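You operate a simulated robot arm through the tools that you are given. There is no shell and no other tool.

You are at the controls of a simulated robot arm. One attempt, no reset.

JOB
Test the orange-band vial and stand it in the tray the display names.
Fine: vial into the tester's well, hood shut, press TEST, hood open again. Set down upright: what you pick out. Where these are worked on the way, their far stop is far enough and under half their travel is too little: black hood.

Only the result counts: the job must be done as asked and must still hold three seconds after the hand-in. Knocking over, shifting, dropping, spilling or breaking anything else fails it.

ROBOT AND FRAMES
A 7-joint arm with a two-finger parallel gripper, fixed in place. Base frame: the origin is on the floor under the middle of its stand, x ahead of it, y to its left, z up; the work surface is at about z = 86. Readings come in cm, rad, newtons and seconds.
With the tool pointing down near the work surface it reaches from about 40 to 90 cm from the base axis. Its first joint turns from -2.496 to 2.496 rad. Payload 3 kg.
The tool frame sits at the grasp point between the pads (the TCP): z along the fingers, y along the line on which they close. The tips reach 3 cm beyond it. Largest opening 9.4 cm; finger width 2.8, thickness 1; the body of the gripper, 5 by 9.6 cm, starts 5.5 cm behind the TCP.
Orientation is that of the tool frame in the base frame, as [roll, pitch, yaw] about the fixed x, y, z axes, in that order (R = Rz(yaw) Ry(pitch) Rx(roll)). With the fingers straight down and closing along the base's y, the tool's x points along the base's -x, its y along +y and its z along -z.

CONTROLS
- The arm moves only by the tool send_rows. Its argument "moves" is a list of rows, each a list of 3 entries, a list of its own where there are three numbers: the shift along the base's x, y, z in cm, then the turn, a rotation vector about the base's x, y, z in rad, then the finger opening in cm, from 0 to 9.4. In form: [[[tx, ty, tz], [ax, ay, az], jaw], ...]. A call has 1 to 20 rows; each row shifts and turns the commanded pose from where the row before left it. Each row takes 0.2 s and may step no farther than 5 cm and 0.15 rad from the row before; otherwise, or with a gripper value out of range, the whole call is refused. A pose out of reach is approached as far as the arm can. The call stops where the force on the tool passes 70 N (or 10 N more than at its start, if that is more) or the arm is blocked; 0.2 s more then pass. The fingers move at their own pace (about 7.2 cm/s each) and stop on an object; they squeeze with about 31 N. The grip force told is the motor's: it shows also when the fingers shut on nothing. Time passes only in rows, and 0.2 s behind the last, so rows that do not move let the fingers close. It gives the time, the measured TCP pose, the force on the tool (base axes), the opening and the grip force at its end, in the units of the frame above (readings bear some noise), with the torque about the TCP (base axes, N m) and any sound that the robot's microphone picked up.
- Cameras (640 x 400 px; columns grow to the right, rows downward): "scene" is fixed at [22.15, 65.1, 145.71]; the picture's right is [-0.80, -0.59, 0.00], its down [-0.26, 0.35, -0.90] and it looks along [0.54, -0.72, -0.43] (base axes); focal length 314 px, centre (320, 200). "wrist" rides on the gripper at [7.6, 1.4, -10.2] in the tool frame; the picture's right is [-0.18, 0.98, 0.00], its down [-0.75, -0.14, -0.64] and it looks along [-0.63, -0.12, 0.77] (tool axes); focal length 243 px, centre (320, 200). There is no depth. A picture from a camera that has moved, and an enlarged one, comes with that camera's place and axes in the base frame and with its lens.
- camera(camera): a new picture of that camera. It takes no simulated time.
- enlarge(camera, box): a new picture of the part [left, top, right, bottom] of that camera's present view, enlarged. It takes no simulated time.
- finish_job(): hands the job in; it is judged then, once.

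Nothing tells you positions but the pictures and the camera data. Unless the task says otherwise, let go and move clear before handing in.

The tools are called after "Emit:" as name(argument=value, ...) on one line, values as JSON. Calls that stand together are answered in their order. send_rows: Moves the arm, as the interface text tells. Its arguments: {"type":"object","properties":{"moves":{"type":"array","items":{"type":"array"}}},"required":["moves"]} The other tools are called the same way: camera (camera) takes a picture; enlarge (camera, box) takes an enlarged picture of a part of a camera's view; finish_job () hands the job in.

At the start:

```text
time: 0.0
tcp_pos: [54.71, -5.74, 123.07]
tcp_rot: [-3.141, -0.001, 3.141]
ft_force: [0.7, 0.3, 0.0]
torque: [0.01, 0.0, 0.01]
width: 9.39
gripper_force: 0.0
```

scene: 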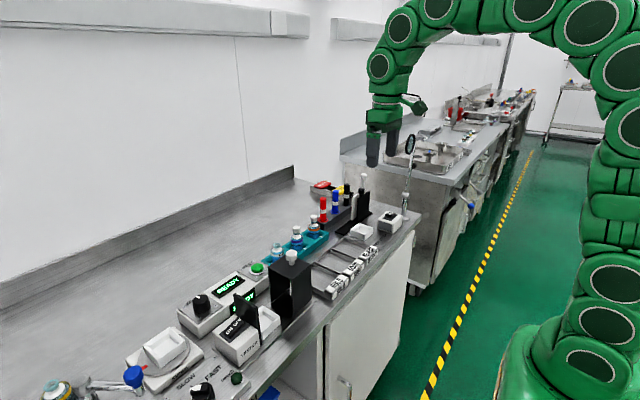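
wrist: 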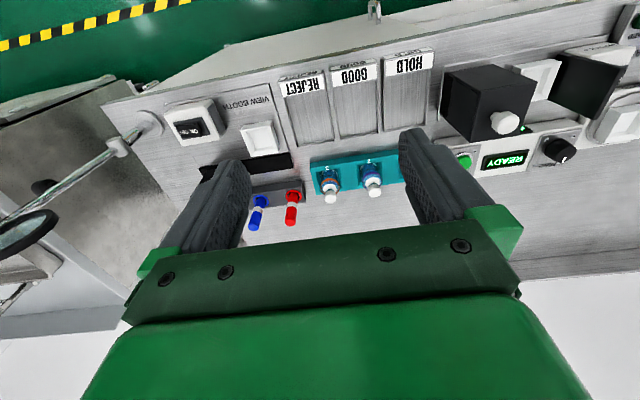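

I see a bench with a teal vial rack, a black hooded device, a READY display, trays marked REJECT/GOOD/HOLD. I'll take enlarged views to locate everything.

Emit:
enlarge(camera="scene", box=[220, 170, 420, 300])

Emit:
enlarge(camera="scene", box=[100, 240, 340, 400])

Emit:
enlarge(camera="wrist", box=[160, 40, 420, 240])

Emit:
enlarge(camera="wrist", box=[400, 20, 640, 200])

```text
3.08 times, centred on (320, 235) of scene
camera zoom: at [22.15, 65.1, 145.71], right [-0.8, -0.59, 0.0], down [-0.26, 0.35, -0.9], along [0.54, -0.72, -0.43], focal length 965 px, centre (320, 92)
```

zoom: 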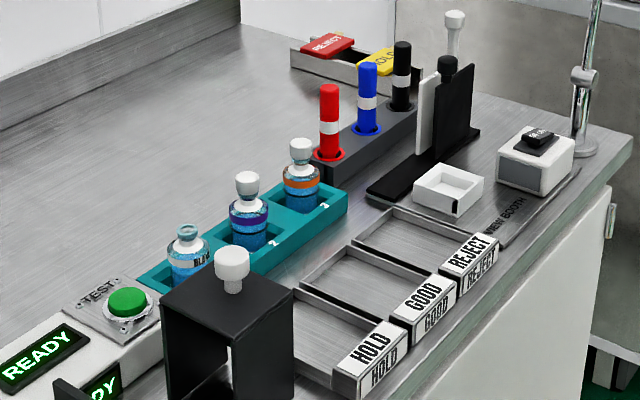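

```text
2.50 times, centred on (220, 320) of scene
camera zoom: at [22.15, 65.1, 145.71], right [-0.8, -0.59, 0.0], down [-0.26, 0.35, -0.9], along [0.54, -0.72, -0.43], focal length 784 px, centre (570, -100)
```

zoom: 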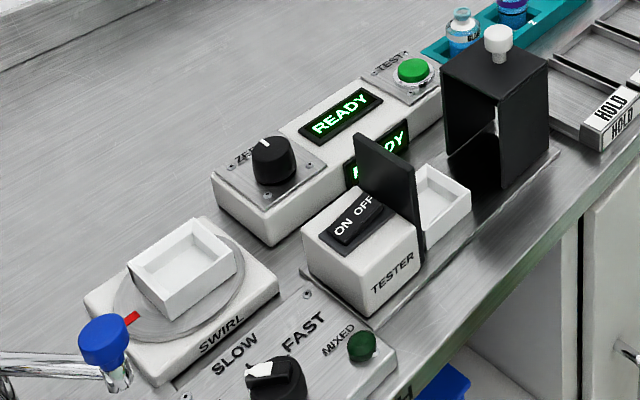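

```text
2.00 times, centred on (290, 140) of wrist
camera zoom: at [47.07, -4.21, 133.23], right [0.18, 0.98, 0.0], down [0.75, -0.14, 0.64], along [0.63, -0.12, -0.77], focal length 485 px, centre (380, 320)
```

zoom: 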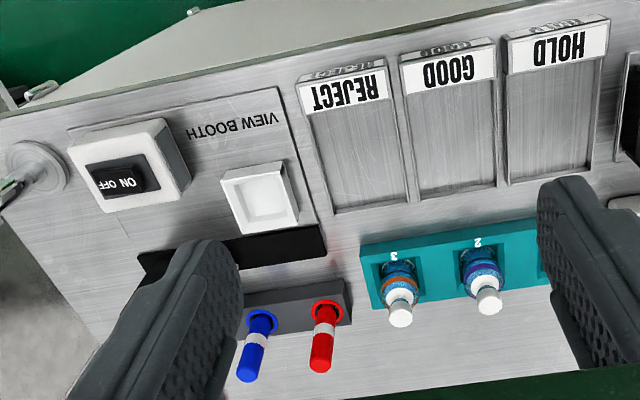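

```text
2.22 times, centred on (520, 110) of wrist
camera zoom: at [47.07, -4.21, 133.23], right [0.18, 0.98, 0.0], down [0.75, -0.14, 0.64], along [0.63, -0.12, -0.77], focal length 539 px, centre (-124, 400)
```

zoom: 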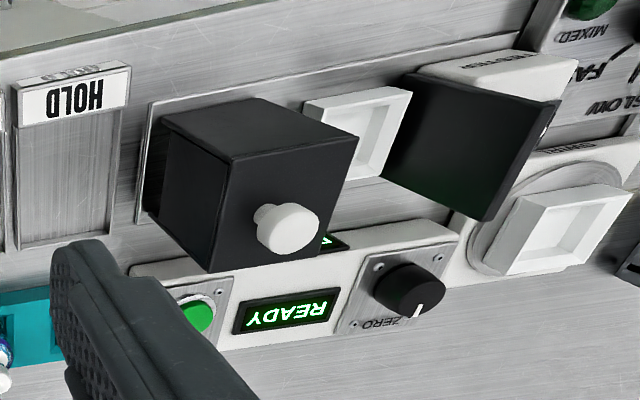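

The orange-band vial is in rack slot 3 (about x 80, y -8, cap top z ≈ 94). The hood knob is near (65, 19, 100), the well near (64, 30), the TEST button near (77.6, 19.7, 91), and the trays near x 64 at y -9.5 / 0 / 8.5. I'll move closer to look at the vial.

Emit:
send_rows(moves=[[[3.5, -0.5, -2], [0, 0, 0], 9.4], [[3.5, -0.5, -2], [0, 0, 0], 9.4], [[3.5, -0.5, -2], [0, 0, 0], 9.4], [[3.5, -0.5, -2], [0, 0, 0], 9.4], [[3.3, -0.3, -2], [0, 0, 0], 9.4], [[0, 0, 0], [0, 0, 0], 9.4]])

Emit:
camera(camera="wrist")

Emit:
camera(camera="scene")

```text
time: 1.4
tcp_pos: [71.92, -8.16, 113.2]
tcp_rot: [-3.141, -0.002, 3.14]
ft_force: [-0.2, 0.9, 0.6]
torque: [0.02, -0.02, 0.0]
width: 9.41
gripper_force: 0.0
```

```text
taken
camera wrist: at [64.32, -6.67, 123.39], right [0.18, 0.98, 0.0], down [0.75, -0.14, 0.64], along [0.63, -0.12, -0.77], focal length 243 px, centre (320, 200)
```

wrist: 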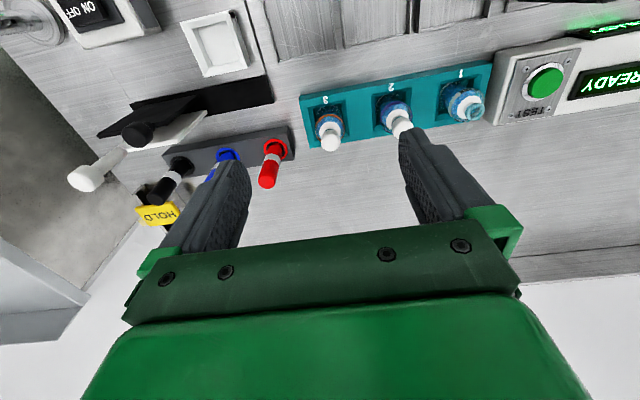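

```text
taken
```

scene: 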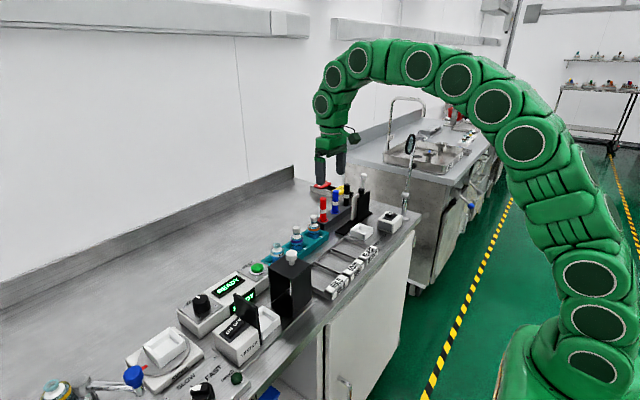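

Emit:
enlarge(camera="wrist", box=[240, 50, 520, 225])

Emit:
enlarge(camera="scene", box=[250, 190, 350, 270])

```text
2.29 times, centred on (380, 138) of wrist
camera zoom: at [64.32, -6.67, 123.39], right [0.18, 0.98, 0.0], down [0.75, -0.14, 0.64], along [0.63, -0.12, -0.77], focal length 555 px, centre (183, 343)
```

zoom: 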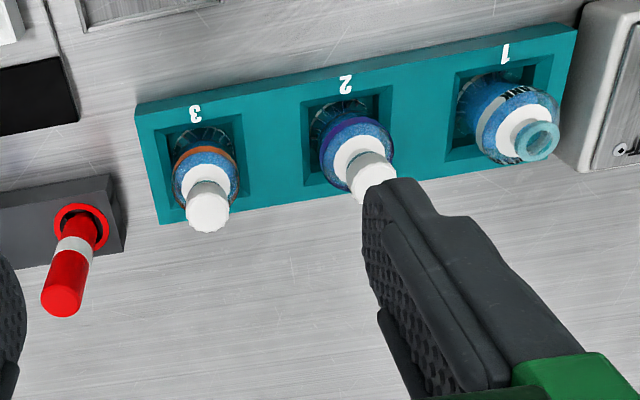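

```text
5.00 times, centred on (300, 230) of scene
camera zoom: at [22.15, 65.1, 145.71], right [-0.8, -0.59, 0.0], down [-0.26, 0.35, -0.9], along [0.54, -0.72, -0.43], focal length 1568 px, centre (420, 50)
```

zoom: 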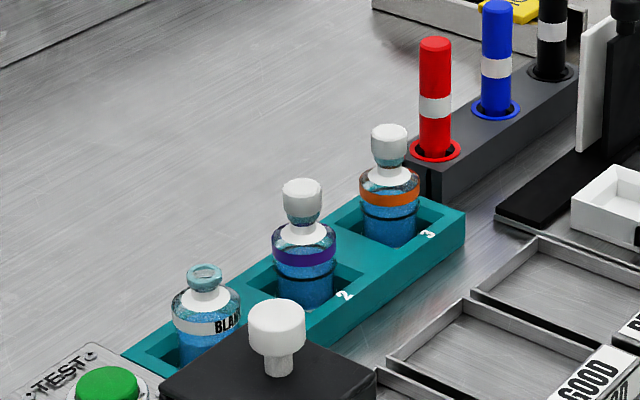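

The orange vial is at about (78.7, -8.0), cap top z ≈ 95, body diameter ≈ 4 cm, with vial 2 about 9 cm away in +y and a red marker about 6.5 cm away in -y. Now a closer look at the tester before planning the grip orientation.

Emit:
enlarge(camera="scene", box=[190, 240, 320, 370])

Emit:
send_rows(moves=[[[-3, 4, 0], [0, 0, 0], 9.4], [[-3, 4, 0], [0, 0, 0], 9.4], [[-3, 4, 0], [0, 0, 0], 9.4], [[-3, 4, 0], [0, 0, 0], 9.4], [[-3, 4, 0], [0, 0, 0], 9.4], [[0, 4, 0], [0, 0, 0], 9.4], [[0, 4, 0], [0, 0, 0], 9.4], [[0, 4, 0], [0, 0, 0], 9.4], [[0, 0, 0], [0, 0, 0], 9.4]])

Emit:
camera(camera="wrist")

```text
3.08 times, centred on (255, 305) of scene
camera zoom: at [22.15, 65.1, 145.71], right [-0.8, -0.59, 0.0], down [-0.26, 0.35, -0.9], along [0.54, -0.72, -0.43], focal length 965 px, centre (520, -123)
```

zoom: 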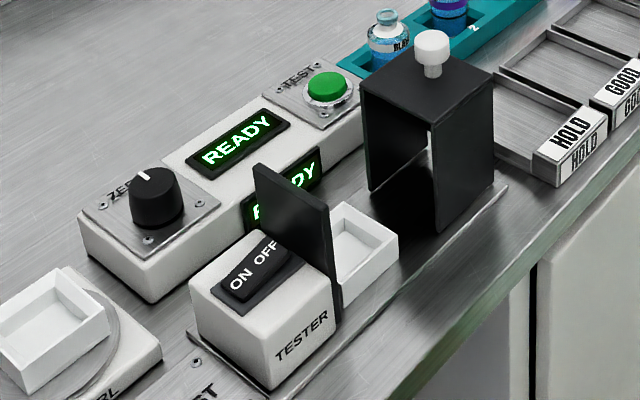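

```text
time: 3.4
tcp_pos: [56.94, 23.84, 112.87]
tcp_rot: [-3.141, -0.002, 3.139]
ft_force: [0.2, 0.7, 0.2]
torque: [0.03, -0.02, 0.03]
width: 9.39
gripper_force: 0.0
```

```text
taken
camera wrist: at [49.32, 25.38, 123.12], right [0.19, 0.98, 0.0], down [0.75, -0.14, 0.64], along [0.63, -0.12, -0.77], focal length 243 px, centre (320, 200)
```

wrist: 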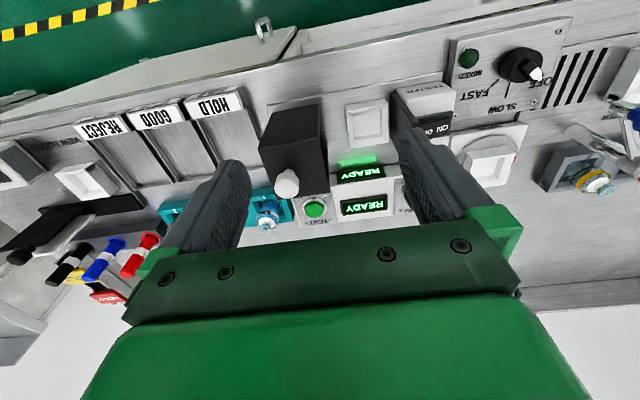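

Emit:
enlarge(camera="wrist", box=[240, 70, 480, 230])

Emit:
enlarge(camera="wrist", box=[60, 60, 300, 220])

```text
2.50 times, centred on (360, 150) of wrist
camera zoom: at [49.32, 25.38, 123.12], right [0.19, 0.98, 0.0], down [0.75, -0.14, 0.64], along [0.63, -0.12, -0.77], focal length 606 px, centre (220, 325)
```

zoom: 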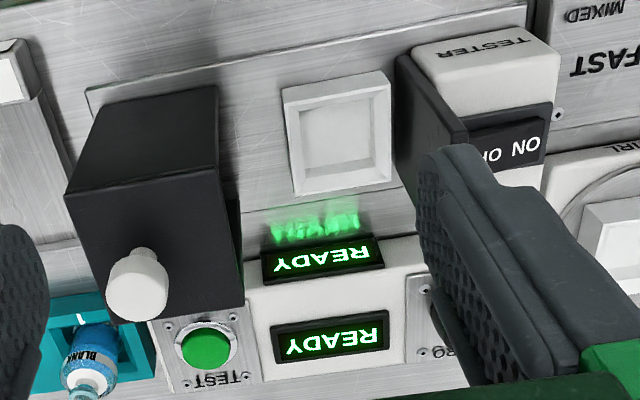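

```text
2.50 times, centred on (180, 140) of wrist
camera zoom: at [49.32, 25.38, 123.12], right [0.19, 0.98, 0.0], down [0.75, -0.14, 0.64], along [0.63, -0.12, -0.77], focal length 606 px, centre (670, 350)
```

zoom: 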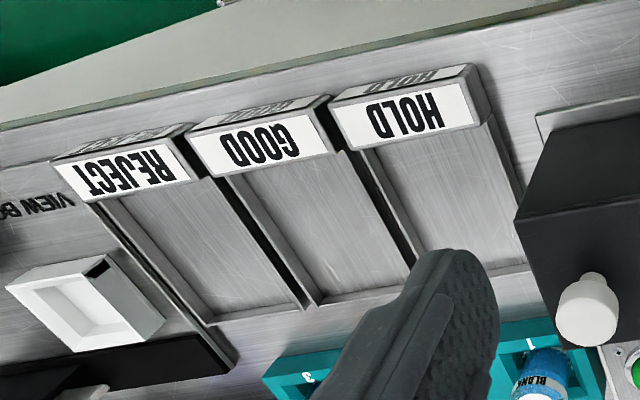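

The well's rim is about x 62.2–68.1, y 26.7–32.6 (centre ≈ 65.15, 29.65, rim z ≈ 88.6). The black end plate is just beyond it at y ≈ 33.5, top z ≈ 98, and the hood slides from y ≈ 19.5 towards it. I'll turn the gripper to close along x, with the camera on the +y side, and go back above the orange vial.

Emit:
send_rows(moves=[[[1.98, -2.9, -0.3], [0, 0, -0.1428], 9.4], [[1.98, -2.9, -0.3], [0, 0, -0.1428], 9.4], [[1.98, -2.9, -0.3], [0, 0, -0.1428], 9.4], [[1.98, -2.9, -0.3], [0, 0, -0.1428], 9.4], [[1.98, -2.9, -0.3], [0, 0, -0.1428], 9.4], [[1.98, -2.9, -0.3], [0, 0, -0.1428], 9.4], [[1.98, -2.9, -0.3], [0, 0, -0.1428], 9.4], [[1.98, -2.9, -0.3], [0, 0, -0.1428], 9.4], [[1.98, -2.9, -0.3], [0, 0, -0.1428], 9.4], [[1.98, -2.9, -0.3], [0, 0, -0.1428], 9.4], [[1.98, -2.9, -0.3], [0, 0, -0.1428], 9.4], [[0, 0, 0], [0, 0, 0], 9.4], [[0, 0, 0], [0, 0, 0], 9.4]])

Emit:
camera(camera="wrist")

Emit:
camera(camera="scene")

```text
time: 6.2
tcp_pos: [78.75, -7.86, 109.67]
tcp_rot: [-3.141, -0.003, 1.568]
ft_force: [-0.4, 0.3, 0.1]
torque: [0.0, 0.0, 0.0]
width: 9.41
gripper_force: 0.2
```

```text
taken
camera wrist: at [80.13, -0.22, 119.9], right [0.98, -0.19, 0.0], down [-0.14, -0.75, 0.64], along [-0.12, -0.63, -0.77], focal length 243 px, centre (320, 200)
```

wrist: 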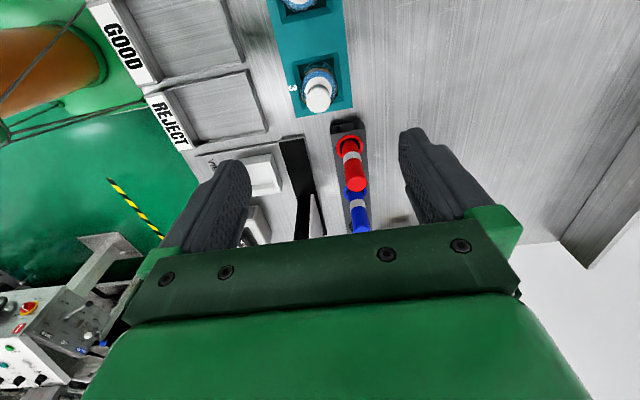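

```text
taken
```

scene: 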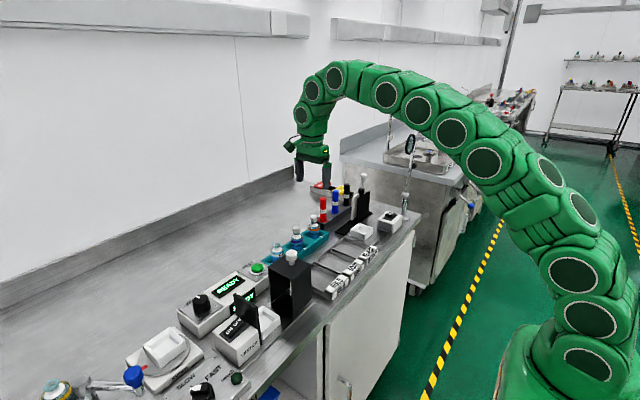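

Emit:
enlarge(camera="wrist", box=[260, 40, 400, 140])

Emit:
enlarge(camera="scene", box=[270, 190, 350, 250])

```text
4.00 times, centred on (330, 90) of wrist
camera zoom: at [80.13, -0.22, 119.9], right [0.98, -0.19, 0.0], down [-0.14, -0.75, 0.64], along [-0.12, -0.63, -0.77], focal length 970 px, centre (280, 640)
```

zoom: 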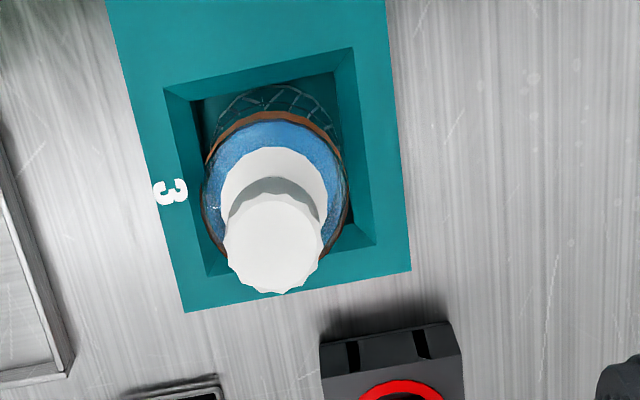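

```text
6.67 times, centred on (310, 220) of scene
camera zoom: at [22.15, 65.1, 145.71], right [-0.8, -0.59, 0.0], down [-0.26, 0.35, -0.9], along [0.54, -0.72, -0.43], focal length 2091 px, centre (387, 67)
```

zoom: 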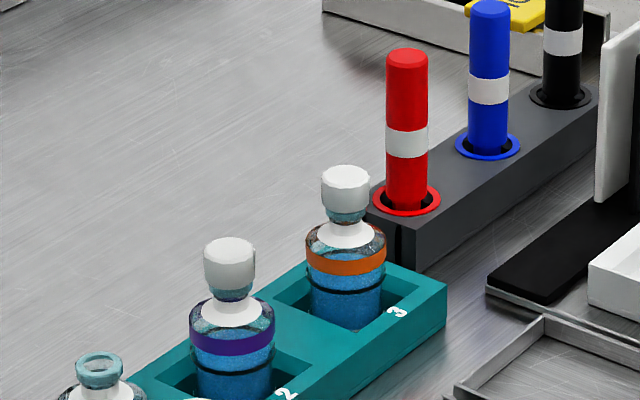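

The vial axis is at about (78.6, -7.87), well centred under the gripper. I'll descend part-way and check alignment.

Emit:
send_rows(moves=[[[-0.12, 0, -3], [0, 0, 0], 7.0], [[0, 0, -3], [0, 0, 0], 7.0], [[0, 0, -3], [0, 0, 0], 7.0], [[0, 0, -1.5], [0, 0, 0], 7.0], [[0, 0, 0], [0, 0, 0], 7.0]])

Emit:
camera(camera="wrist")

Emit:
enlarge(camera="scene", box=[240, 140, 360, 260])

```text
time: 7.4
tcp_pos: [78.59, -7.9, 99.29]
tcp_rot: [-3.141, 0.0, 1.572]
ft_force: [-0.7, -0.7, -0.4]
torque: [0.01, -0.01, -0.01]
width: 7.0
gripper_force: 0.1
```

```text
taken
camera wrist: at [80.02, -0.28, 109.49], right [0.98, -0.18, 0.0], down [-0.14, -0.75, 0.64], along [-0.12, -0.63, -0.77], focal length 243 px, centre (320, 200)
```

wrist: 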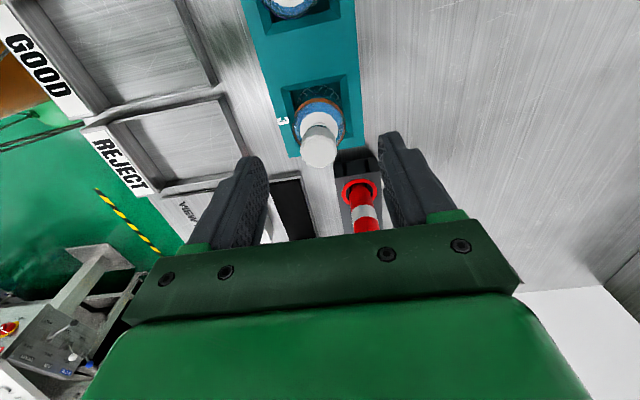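

```text
3.33 times, centred on (300, 200) of scene
camera zoom: at [22.15, 65.1, 145.71], right [-0.8, -0.59, 0.0], down [-0.26, 0.35, -0.9], along [0.54, -0.72, -0.43], focal length 1045 px, centre (387, 200)
```

zoom: 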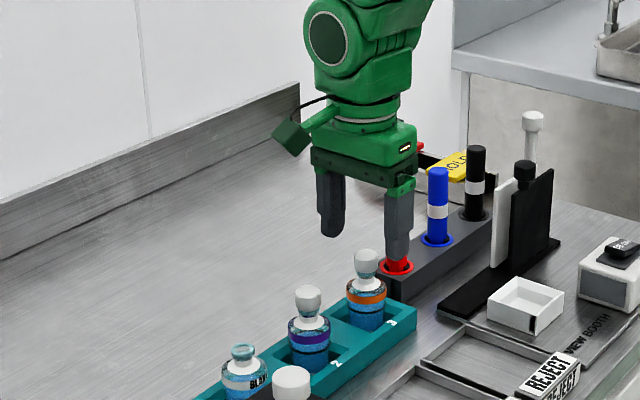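

Alignment is good: the cap reads (78.56, -7.8). Descending to grip the body just above the rack top, then closing.

Emit:
send_rows(moves=[[[0, 0.05, -2.5], [0, 0, 0], 7.0], [[0, 0, -2.5], [0, 0, 0], 7.0], [[0, 0, -1.5], [0, 0, 0], 7.0], [[0, 0, -0.9], [0, 0, 0], 7.0], [[0, 0, 0], [0, 0, 0], 7.0]])

Emit:
camera(camera="wrist")

Emit:
enlarge(camera="scene", box=[250, 170, 350, 260])

```text
time: 8.6
tcp_pos: [78.6, -7.81, 91.74]
tcp_rot: [3.141, -0.001, 1.57]
ft_force: [-0.1, 0.6, -0.2]
torque: [0.01, 0.01, -0.02]
width: 6.96
gripper_force: 0.2
```

```text
taken
camera wrist: at [80.03, -0.14, 102.08], right [0.98, -0.18, 0.0], down [-0.14, -0.75, 0.64], along [-0.12, -0.63, -0.77], focal length 243 px, centre (320, 200)
```

wrist: 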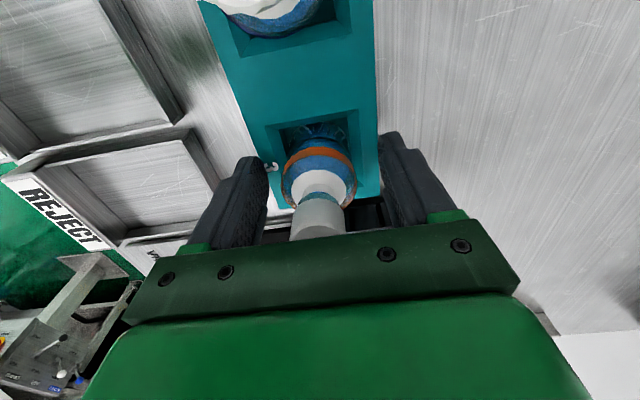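

```text
4.44 times, centred on (300, 215) of scene
camera zoom: at [22.15, 65.1, 145.71], right [-0.8, -0.59, 0.0], down [-0.26, 0.35, -0.9], along [0.54, -0.72, -0.43], focal length 1394 px, centre (409, 133)
```

zoom: 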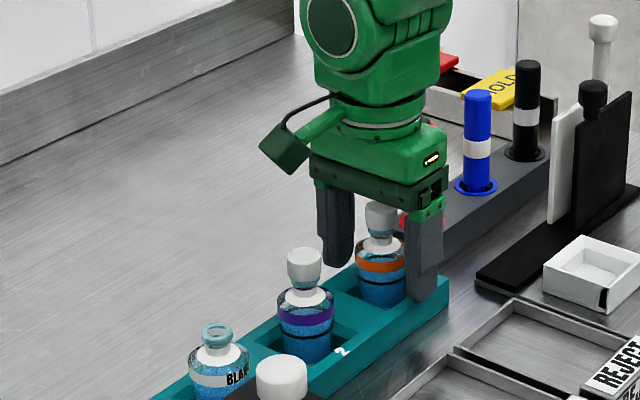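

The fingers straddle the vial body with no contact force. Closing on it now.

Emit:
send_rows(moves=[[[0, 0, 0], [0, 0, 0], 5.5], [[0, 0, 0], [0, 0, 0], 4.6], [[0, 0, 0], [0, 0, 0], 4.0], [[0, 0, 0], [0, 0, 0], 3.0], [[0, 0, 0], [0, 0, 0], 3.0], [[0, 0, 0], [0, 0, 0], 3.0]])

Emit:
camera(camera="wrist")

```text
time: 10.0
tcp_pos: [78.7, -7.76, 91.86]
tcp_rot: [3.14, 0.001, 1.57]
ft_force: [-0.1, -0.7, 0.3]
torque: [-0.01, -0.01, -0.02]
width: 3.87
gripper_force: 31.3
```

```text
taken
camera wrist: at [80.03, -0.15, 102.1], right [0.98, -0.18, 0.0], down [-0.14, -0.75, 0.64], along [-0.12, -0.63, -0.77], focal length 243 px, centre (320, 200)
```

wrist: 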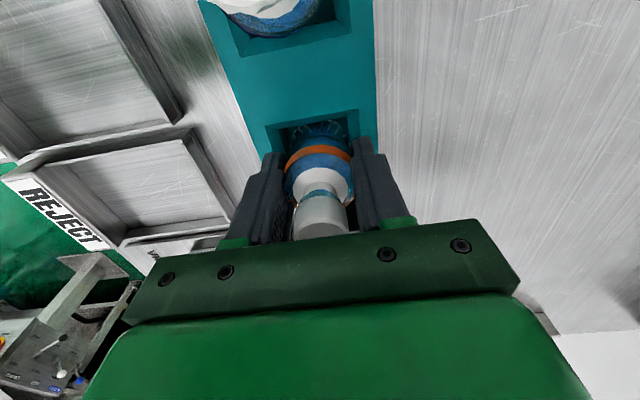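

Gripped at 3.87 cm. Lifting straight up.

Emit:
send_rows(moves=[[[0, 0, 0.7], [0, 0, 0], 3.0], [[0, 0, 1.5], [0, 0, 0], 3.0], [[0, 0, 2], [0, 0, 0], 3.0], [[0, 0, 2.5], [0, 0, 0], 3.0], [[0, 0, 2.5], [0, 0, 0], 3.0], [[0, 0, 2.5], [0, 0, 0], 3.0], [[0, 0, 2.5], [0, 0, 0], 3.0], [[0, 0, 2.5], [0, 0, 0], 3.0], [[0, 0, 2.0], [0, 0, 0], 3.0], [[0, 0, 0.8], [0, 0, 0], 3.0], [[0, 0, 0], [0, 0, 0], 3.0]])

Emit:
camera(camera="wrist")

Emit:
enlarge(camera="scene", box=[220, 130, 380, 270])

```text
time: 12.4
tcp_pos: [78.47, -7.79, 111.27]
tcp_rot: [3.141, 0.0, 1.57]
ft_force: [-0.2, -0.9, -0.8]
torque: [-0.02, 0.0, 0.02]
width: 3.87
gripper_force: 31.1
```

```text
taken
camera wrist: at [79.94, -0.1, 121.54], right [0.98, -0.18, 0.0], down [-0.14, -0.75, 0.64], along [-0.12, -0.63, -0.77], focal length 243 px, centre (320, 200)
```

wrist: 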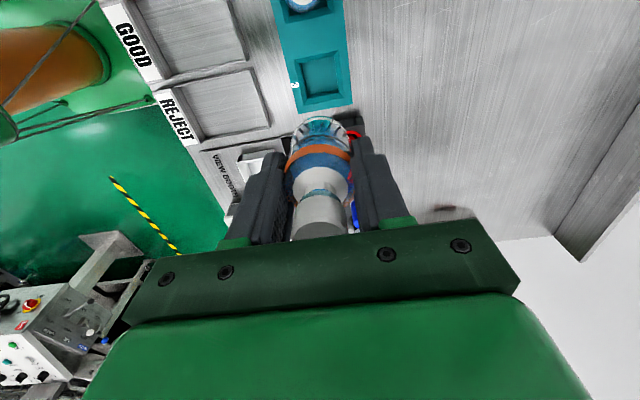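

```text
2.86 times, centred on (300, 200) of scene
camera zoom: at [22.15, 65.1, 145.71], right [-0.8, -0.59, 0.0], down [-0.26, 0.35, -0.9], along [0.54, -0.72, -0.43], focal length 896 px, centre (377, 200)
```

zoom: 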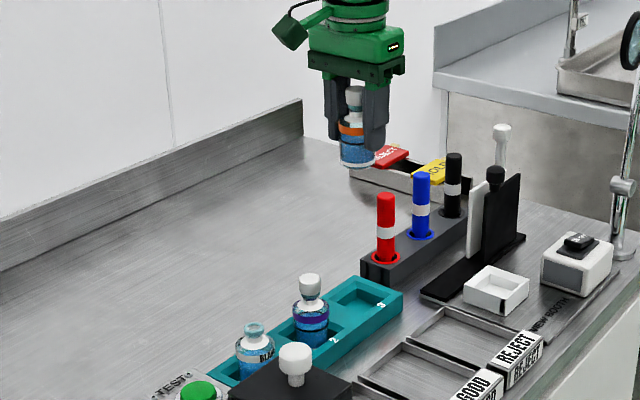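

The vial is held upright, with its bottom about 5 cm below the TCP. Carrying it at height to above the tester's well.

Emit:
send_rows(moves=[[[-0.4, 1.2, 0], [0, 0, 0], 3.0], [[-0.95, 2.68, 0], [0, 0, 0], 3.0], [[-0.95, 2.68, 0], [0, 0, 0], 3.0], [[-0.95, 2.68, 0], [0, 0, 0], 3.0], [[-0.95, 2.68, 0], [0, 0, 0], 3.0], [[-0.95, 2.68, 0], [0, 0, 0], 3.0], [[-0.95, 2.68, 0], [0, 0, 0], 3.0], [[-0.95, 2.68, 0], [0, 0, 0], 3.0], [[-0.95, 2.68, 0], [0, 0, 0], 3.0], [[-0.95, 2.68, 0], [0, 0, 0], 3.0], [[-0.95, 2.68, 0], [0, 0, 0], 3.0], [[-0.95, 2.68, 0], [0, 0, 0], 3.0], [[-0.95, 2.68, 0], [0, 0, 0], 3.0], [[-0.95, 2.68, 0], [0, 0, 0], 3.0], [[-0.55, 1.4, 0], [0, 0, 0], 3.0], [[0, 0, 0], [0, 0, 0], 3.0], [[0, 0, 0], [0, 0, 0], 3.0]])

Emit:
camera(camera="wrist")

Emit:
enlarge(camera="scene", box=[160, 150, 340, 370])

```text
time: 16.0
tcp_pos: [65.4, 29.69, 111.22]
tcp_rot: [-3.141, 0.0, 1.569]
ft_force: [0.0, -0.7, -0.9]
torque: [0.0, 0.03, 0.03]
width: 3.85
gripper_force: 30.7
```

```text
taken
camera wrist: at [66.85, 37.31, 121.36], right [0.98, -0.18, 0.0], down [-0.14, -0.75, 0.64], along [-0.12, -0.63, -0.77], focal length 243 px, centre (320, 200)
```

wrist: 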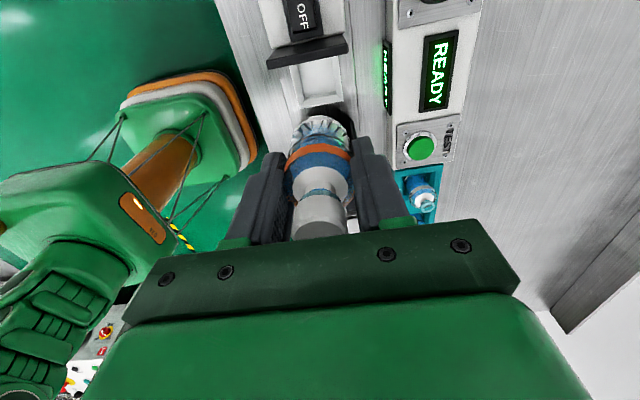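

```text
1.82 times, centred on (250, 260) of scene
camera zoom: at [22.15, 65.1, 145.71], right [-0.8, -0.59, 0.0], down [-0.26, 0.35, -0.9], along [0.54, -0.72, -0.43], focal length 570 px, centre (447, 91)
```

zoom: 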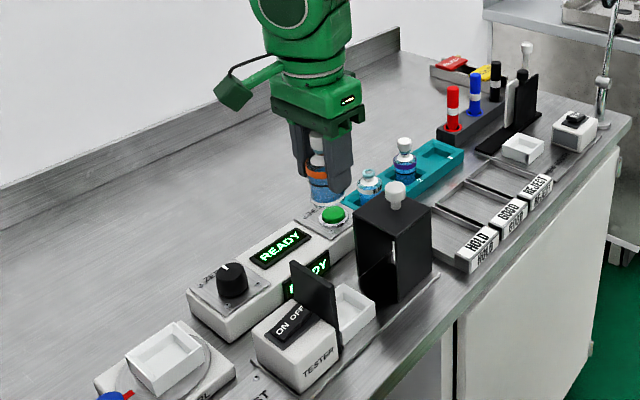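

Emit:
enlarge(camera="wrist", box=[240, 0, 440, 125])

```text
3.20 times, centred on (340, 62) of wrist
camera zoom: at [66.85, 37.31, 121.36], right [0.98, -0.18, 0.0], down [-0.14, -0.75, 0.64], along [-0.12, -0.63, -0.77], focal length 776 px, centre (256, 640)
```

zoom: 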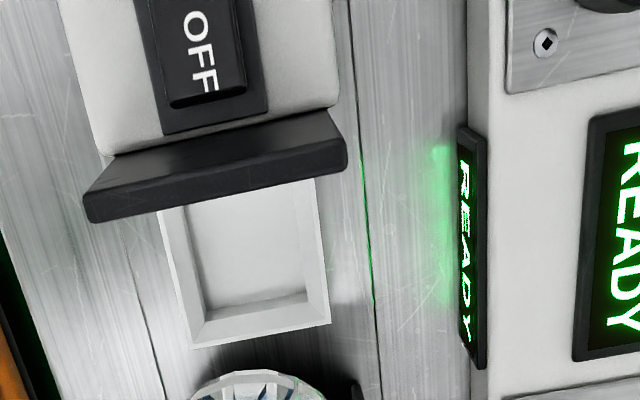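

The well centre refines to about (65.1, 29.65). I'll descend until the vial bottom is about 4 cm above the rim and check again.

Emit:
send_rows(moves=[[[-0.27, 0.1, -1], [0, 0, 0], 3.0], [[0, 0, -2.5], [0, 0, 0], 3.0], [[0, 0, -2.5], [0, 0, 0], 3.0], [[0, 0, -2.5], [0, 0, 0], 3.0], [[0, 0, -2.5], [0, 0, 0], 3.0], [[0, 0, -2], [0, 0, 0], 3.0], [[0, 0, -0.5], [0, 0, 0], 3.0], [[0, 0, 0], [0, 0, 0], 3.0]])

Emit:
camera(camera="wrist")

Emit:
enlarge(camera="scene", box=[200, 190, 320, 350])

```text
time: 17.8
tcp_pos: [65.14, 29.73, 97.87]
tcp_rot: [-3.14, -0.001, 1.569]
ft_force: [0.1, 0.3, -1.0]
torque: [-0.02, -0.04, 0.01]
width: 3.85
gripper_force: 31.1
```

```text
taken
camera wrist: at [66.55, 37.34, 108.04], right [0.98, -0.18, 0.0], down [-0.14, -0.75, 0.64], along [-0.12, -0.63, -0.77], focal length 243 px, centre (320, 200)
```

wrist: 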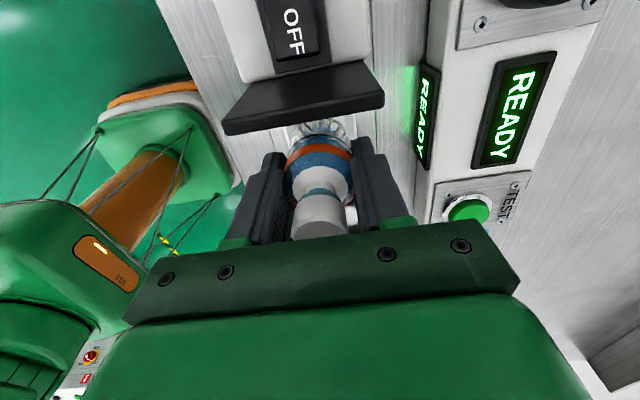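

```text
2.50 times, centred on (260, 270) of scene
camera zoom: at [22.15, 65.1, 145.71], right [-0.8, -0.59, 0.0], down [-0.26, 0.35, -0.9], along [0.54, -0.72, -0.43], focal length 784 px, centre (470, 25)
```

zoom: 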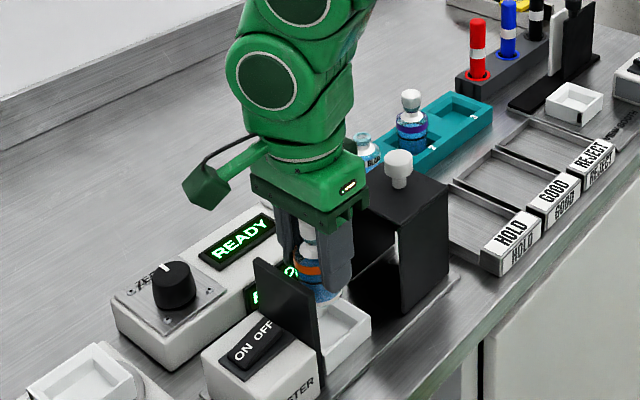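

The scene view shows the vial over the well and the black plate's face at y ≈ 33.35, so the gripper body clears it. Lowering the vial into the well mouth.

Emit:
send_rows(moves=[[[0, -0.03, -1.5], [0, 0, 0], 3.0], [[0, 0, -1.5], [0, 0, 0], 3.0], [[0, 0, -1], [0, 0, 0], 3.0], [[0, 0, -0.6], [0, 0, 0], 3.0], [[0, 0, -0.4], [0, 0, 0], 3.0], [[0, 0, 0], [0, 0, 0], 3.0]])

Emit:
enlarge(camera="scene", box=[210, 220, 310, 350])

Emit:
camera(camera="wrist")

```text
time: 19.2
tcp_pos: [65.03, 29.61, 92.87]
tcp_rot: [3.141, -0.001, 1.571]
ft_force: [0.7, 0.2, 0.1]
torque: [0.0, 0.02, 0.02]
width: 3.87
gripper_force: 31.5
```

```text
3.08 times, centred on (260, 285) of scene
camera zoom: at [22.15, 65.1, 145.71], right [-0.8, -0.59, 0.0], down [-0.26, 0.35, -0.9], along [0.54, -0.72, -0.43], focal length 965 px, centre (505, -62)
```

zoom: 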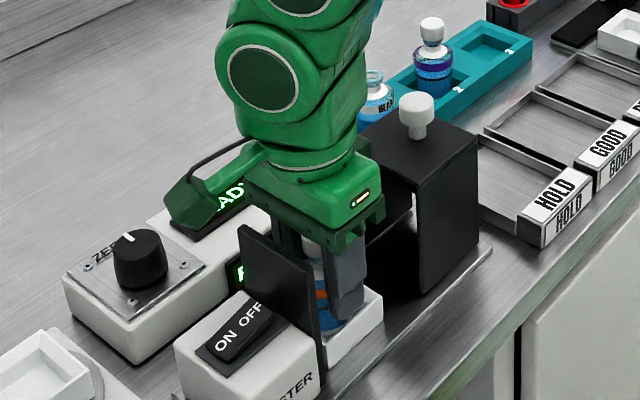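

```text
taken
camera wrist: at [66.5, 37.31, 102.99], right [0.98, -0.18, 0.0], down [-0.14, -0.75, 0.64], along [-0.12, -0.63, -0.77], focal length 243 px, centre (320, 200)
```

wrist: 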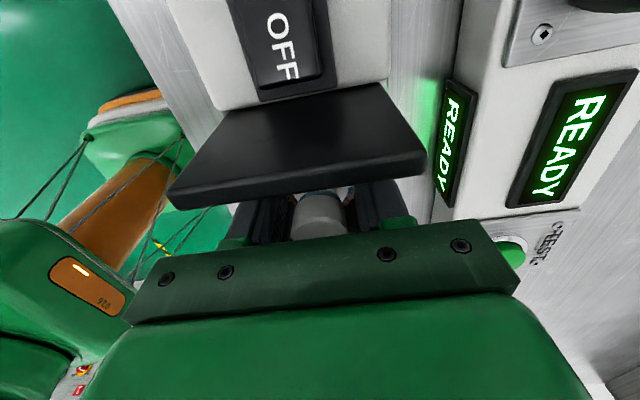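

No contact yet, and the vial bottom should already be inside the rim. Lowering slowly to feel the floor.

Emit:
send_rows(moves=[[[0, 0, -0.2], [0, 0, 0], 3.0], [[0, 0, -0.2], [0, 0, 0], 3.0], [[0, 0, -0.2], [0, 0, 0], 3.0], [[0, 0, -0.2], [0, 0, 0], 3.0], [[0, 0, 0], [0, 0, 0], 3.0]])

Emit:
enlarge(camera="scene", box=[240, 270, 300, 340])

```text
time: 20.4
tcp_pos: [65.09, 29.6, 92.12]
tcp_rot: [3.139, -0.001, 1.57]
ft_force: [-5.7, -10.9, 53.2]
torque: [-0.41, 1.3, 0.12]
width: 3.83
gripper_force: 31.5
```

```text
5.71 times, centred on (270, 305) of scene
camera zoom: at [22.15, 65.1, 145.71], right [-0.8, -0.59, 0.0], down [-0.26, 0.35, -0.9], along [0.54, -0.72, -0.43], focal length 1792 px, centre (606, -400)
```

zoom: 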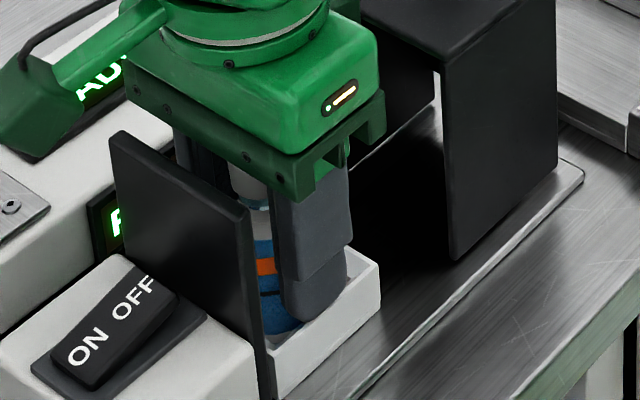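

Contact of about 53 N, centred on the -x side. I need to tell whether this is the vial on the floor or a fingertip on the rim, so I'll look closer.

Emit:
enlarge(camera="scene", box=[255, 300, 287, 325])

Emit:
enlarge(camera="wrist", box=[230, 150, 420, 250])

```text
16.00 times, centred on (271, 312) of scene
camera zoom: at [22.15, 65.1, 145.71], right [-0.8, -0.59, 0.0], down [-0.26, 0.35, -0.9], along [0.54, -0.72, -0.43], focal length 5017 px, centre (1104, -1600)
```

zoom: 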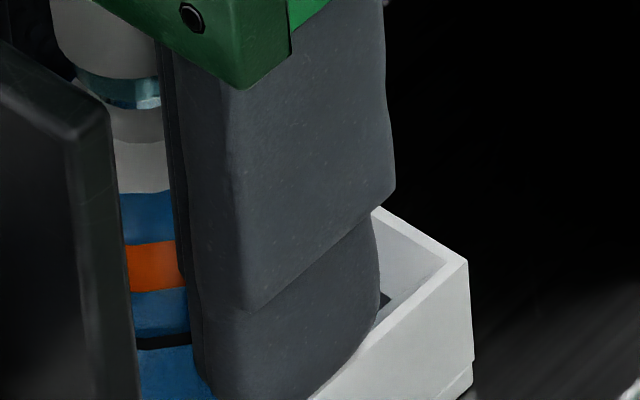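

```text
3.37 times, centred on (325, 200) of wrist
camera zoom: at [66.46, 37.29, 102.34], right [0.98, -0.18, 0.0], down [-0.14, -0.75, 0.64], along [-0.12, -0.63, -0.77], focal length 817 px, centre (303, 200)
```

zoom: 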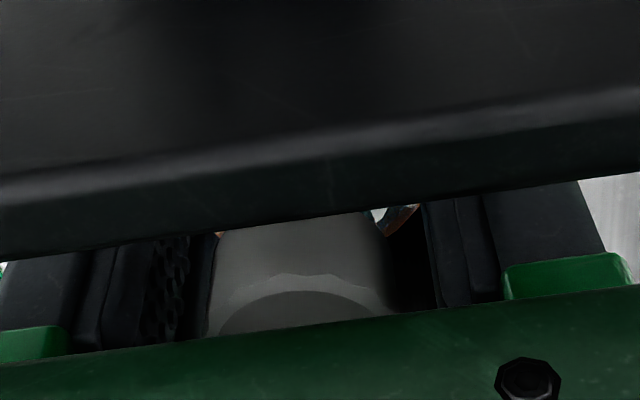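

Emit:
enlarge(camera="scene", box=[252, 310, 284, 335])

Emit:
send_rows(moves=[[[0, 0, 0.1], [0, 0, 0], 3.0], [[0, 0, 0], [0, 0, 0], 3.0]])

```text
16.00 times, centred on (268, 322) of scene
camera zoom: at [22.15, 65.1, 145.71], right [-0.8, -0.59, 0.0], down [-0.26, 0.35, -0.9], along [0.54, -0.72, -0.43], focal length 5017 px, centre (1152, -1760)
```

zoom: 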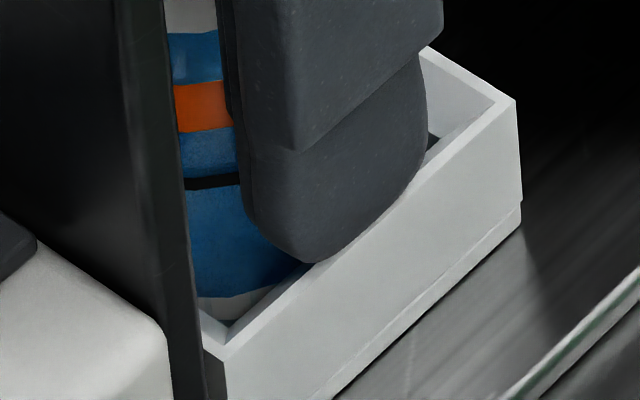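

```text
time: 21.0
tcp_pos: [65.12, 29.54, 92.12]
tcp_rot: [3.141, 0.0, 1.571]
ft_force: [0.2, -14.0, 34.5]
torque: [-0.43, 0.26, 0.02]
width: 3.86
gripper_force: 31.3
```

Emit:
enlarge(camera="scene", box=[259, 316, 279, 328])

```text
16.00 times, centred on (269, 322) of scene
camera zoom: at [22.15, 65.1, 145.71], right [-0.8, -0.59, 0.0], down [-0.26, 0.35, -0.9], along [0.54, -0.72, -0.43], focal length 5017 px, centre (1136, -1752)
```

zoom: 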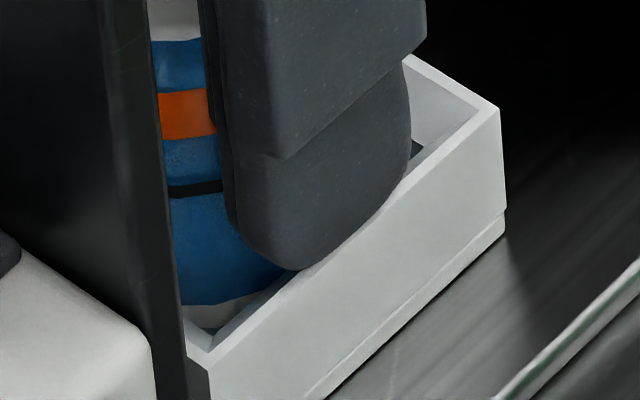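

The vial bottom appears at the well floor (about 1.3 cm below the rim) with the fingertip right at rim level. I'll ease the pressure before releasing.

Emit:
send_rows(moves=[[[0, 0, 0.08], [0, 0, 0], 3.0], [[0, 0, 0], [0, 0, 0], 3.0]])

```text
time: 21.6
tcp_pos: [65.03, 29.65, 92.08]
tcp_rot: [3.142, 0.0, 1.571]
ft_force: [7.7, -14.3, 16.3]
torque: [-0.42, -0.3, -0.06]
width: 3.85
gripper_force: 31.7
```

Some lateral force (-y, +x) suggests the vial is brushing the +y wall. Easing it slightly toward the centre.

Emit:
send_rows(moves=[[[0.04, -0.1, 0.06], [0, 0, 0], 3.0], [[0, 0, 0], [0, 0, 0], 3.0]])

```text
time: 22.2
tcp_pos: [65.03, 29.59, 92.1]
tcp_rot: [-3.141, 0.0, 1.571]
ft_force: [-1.0, -0.2, -1.5]
torque: [-0.05, -0.01, 0.01]
width: 3.83
gripper_force: 30.6
```

Forces are nearly zero now. Releasing the vial gently.

Emit:
send_rows(moves=[[[0, 0, -0.04], [0, 0, 0], 3.7], [[0, 0, 0], [0, 0, 0], 3.85], [[0, 0, 0], [0, 0, 0], 3.95], [[0, 0, 0], [0, 0, 0], 4.1], [[0, 0, 0], [0, 0, 0], 4.4], [[0, 0, 0], [0, 0, 0], 5.0], [[0, 0, 0], [0, 0, 0], 5.6], [[0, 0, 0], [0, 0, 0], 5.6]])

Emit:
enlarge(camera="scene", box=[235, 285, 295, 335])

```text
time: 24.0
tcp_pos: [65.02, 29.59, 92.12]
tcp_rot: [3.141, 0.001, 1.571]
ft_force: [-0.4, -0.3, 0.6]
torque: [0.0, 0.0, 0.01]
width: 5.61
gripper_force: 0.1
```

```text
8.00 times, centred on (265, 310) of scene
camera zoom: at [22.15, 65.1, 145.71], right [-0.8, -0.59, 0.0], down [-0.26, 0.35, -0.9], along [0.54, -0.72, -0.43], focal length 2509 px, centre (760, -680)
```

zoom: 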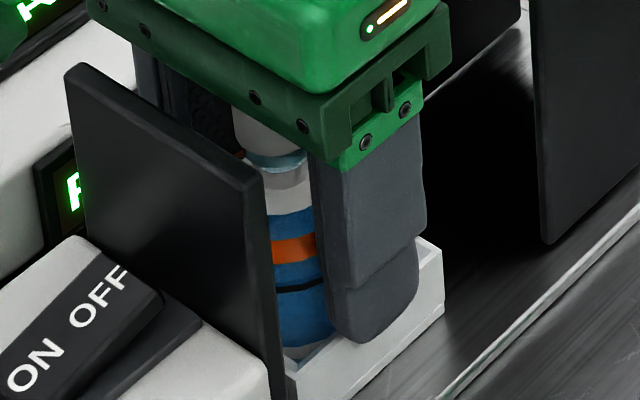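

The vial is standing in the well. Raising the gripper straight up, clear of everything.

Emit:
send_rows(moves=[[[0, 0, 0.5], [0, 0, 0], 5.8], [[0, 0, 1], [0, 0, 0], 6], [[0, 0, 2], [0, 0, 0], 6], [[0, 0, 2.5], [0, 0, 0], 6], [[0, 0, 3], [0, 0, 0], 6], [[0, 0, 3], [0, 0, 0], 6], [[0, 0, 3], [0, 0, 0], 6], [[0, 0, 3], [0, 0, 0], 6], [[0, 0, 0], [0, 0, 0], 6]])

Emit:
camera(camera="wrist")

Emit:
enlarge(camera="scene", box=[210, 230, 320, 340])

```text
time: 26.0
tcp_pos: [65.21, 29.57, 110.15]
tcp_rot: [3.141, 0.0, 1.571]
ft_force: [-0.2, 0.2, 1.4]
torque: [-0.02, -0.01, 0.01]
width: 5.98
gripper_force: 0.1
```

```text
taken
camera wrist: at [66.62, 37.2, 120.46], right [0.98, -0.18, 0.0], down [-0.14, -0.75, 0.64], along [-0.12, -0.63, -0.77], focal length 243 px, centre (320, 200)
```

wrist: 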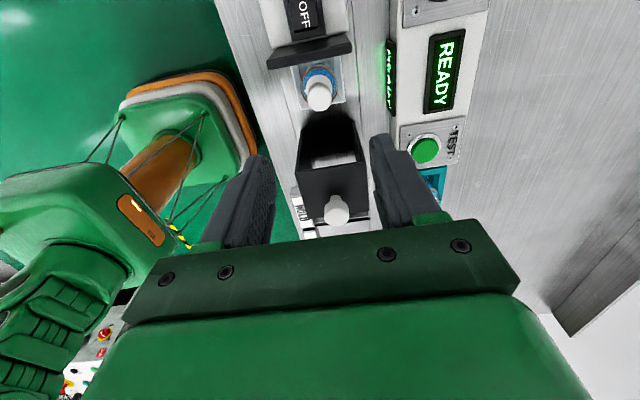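

```text
3.64 times, centred on (265, 285) of scene
camera zoom: at [22.15, 65.1, 145.71], right [-0.8, -0.59, 0.0], down [-0.26, 0.35, -0.9], along [0.54, -0.72, -0.43], focal length 1140 px, centre (520, -109)
```

zoom: 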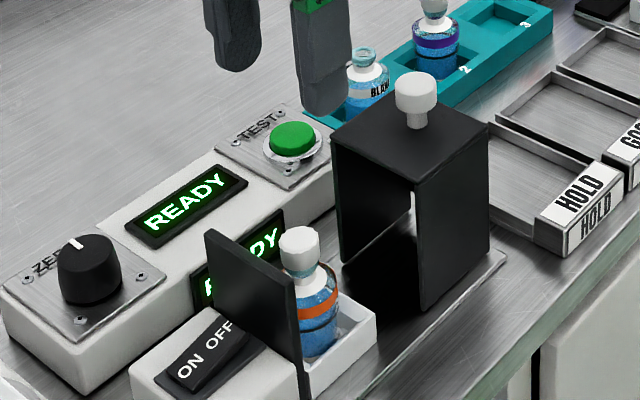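

The vial stands in the well. Next is the hood, so I'll zoom in on it and its knob.

Emit:
enlarge(camera="wrist", box=[250, 30, 450, 230])

```text
2.00 times, centred on (350, 130) of wrist
camera zoom: at [66.62, 37.2, 120.46], right [0.98, -0.18, 0.0], down [-0.14, -0.75, 0.64], along [-0.12, -0.63, -0.77], focal length 485 px, centre (260, 340)
```

zoom: 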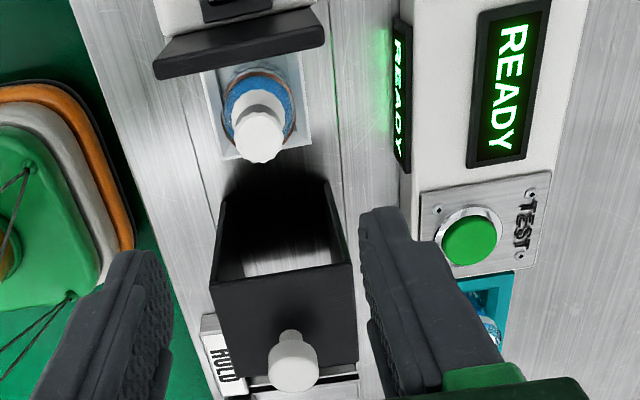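

The hood is a tunnel-style cover with its knob at about (65.1, 18.9, top z ≈ 100.9). Moving above the knob.

Emit:
send_rows(moves=[[[0, -2.7, 0], [0, 0, 0], 6], [[0, -2.7, 0], [0, 0, 0], 6], [[0, -2.7, 0], [0, 0, 0], 6], [[0, -2.5, 0], [0, 0, 0], 6], [[0, 0, -2], [0, 0, 0], 6], [[0, 0, 0], [0, 0, 0], 6]])

Emit:
camera(camera="wrist")

Emit:
enlarge(camera="scene", box=[210, 190, 340, 320])

```text
time: 27.4
tcp_pos: [65.25, 18.96, 107.95]
tcp_rot: [3.141, 0.0, 1.572]
ft_force: [-0.4, 0.7, -0.3]
torque: [0.0, 0.02, 0.0]
width: 6.01
gripper_force: 0.1
```

```text
taken
camera wrist: at [66.7, 26.62, 118.35], right [0.98, -0.18, 0.0], down [-0.14, -0.75, 0.64], along [-0.12, -0.63, -0.77], focal length 243 px, centre (320, 200)
```

wrist: 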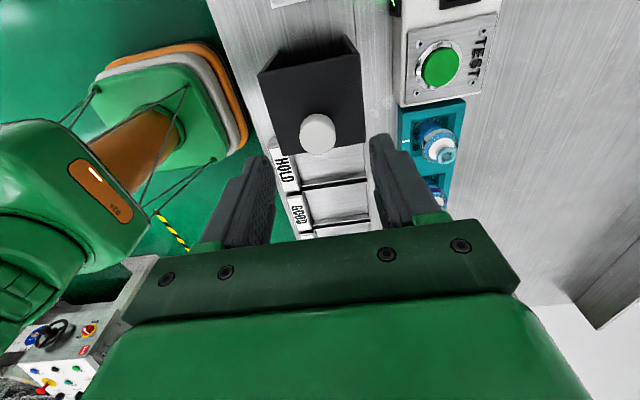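

```text
3.08 times, centred on (275, 255) of scene
camera zoom: at [22.15, 65.1, 145.71], right [-0.8, -0.59, 0.0], down [-0.26, 0.35, -0.9], along [0.54, -0.72, -0.43], focal length 965 px, centre (458, 31)
```

zoom: 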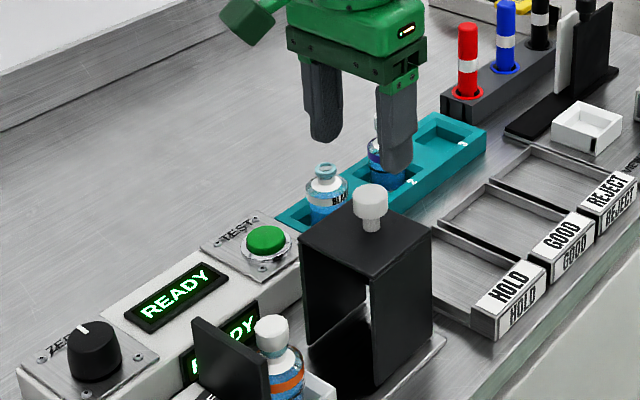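

The knob reads (65.11, 18.91), directly beneath the gripper. Descending and gripping it.

Emit:
send_rows(moves=[[[-0.05, -0.03, -2.5], [0, 0, 0], 6], [[0, 0, -2.5], [0, 0, 0], 6], [[0, 0, -1.6], [0, 0, 0], 6], [[0, 0, 0], [0, 0, 0], 6]])

Emit:
enlarge(camera="scene", box=[250, 220, 330, 300])

```text
time: 28.4
tcp_pos: [65.17, 18.85, 101.45]
tcp_rot: [-3.14, 0.0, 1.57]
ft_force: [-0.5, -0.2, 0.2]
torque: [-0.02, 0.0, 0.02]
width: 5.99
gripper_force: 0.1
```

```text
5.00 times, centred on (290, 260) of scene
camera zoom: at [22.15, 65.1, 145.71], right [-0.8, -0.59, 0.0], down [-0.26, 0.35, -0.9], along [0.54, -0.72, -0.43], focal length 1568 px, centre (470, -100)
```

zoom: 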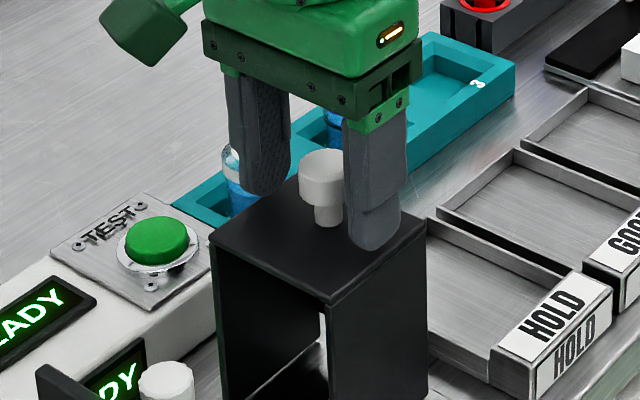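

The fingers straddle the knob. Closing on it.

Emit:
send_rows(moves=[[[0, 0, 0], [0, 0, 0], 4], [[0, 0, 0], [0, 0, 0], 3], [[0, 0, 0], [0, 0, 0], 1.8], [[0, 0, 0], [0, 0, 0], 1.8], [[0, 0, 0], [0, 0, 0], 1.8]])

```text
time: 29.6
tcp_pos: [65.09, 18.85, 101.54]
tcp_rot: [-3.141, 0.002, 1.571]
ft_force: [-23.2, 0.2, -0.1]
torque: [0.12, 0.05, -0.28]
width: 3.16
gripper_force: 12.2
```

The -x finger touches first (Fx ≈ -23 N), so I'll shift slightly to -x to centre on the knob and let the grip settle.

Emit:
send_rows(moves=[[[-0.1, 0, 0], [0, 0, 0], 1.8], [[0, 0, 0], [0, 0, 0], 1.8]])

```text
time: 30.2
tcp_pos: [64.98, 18.79, 101.59]
tcp_rot: [3.141, -0.001, 1.57]
ft_force: [-20.2, 2.0, -5.6]
torque: [0.1, -0.01, -0.22]
width: 2.95
gripper_force: 10.0
```

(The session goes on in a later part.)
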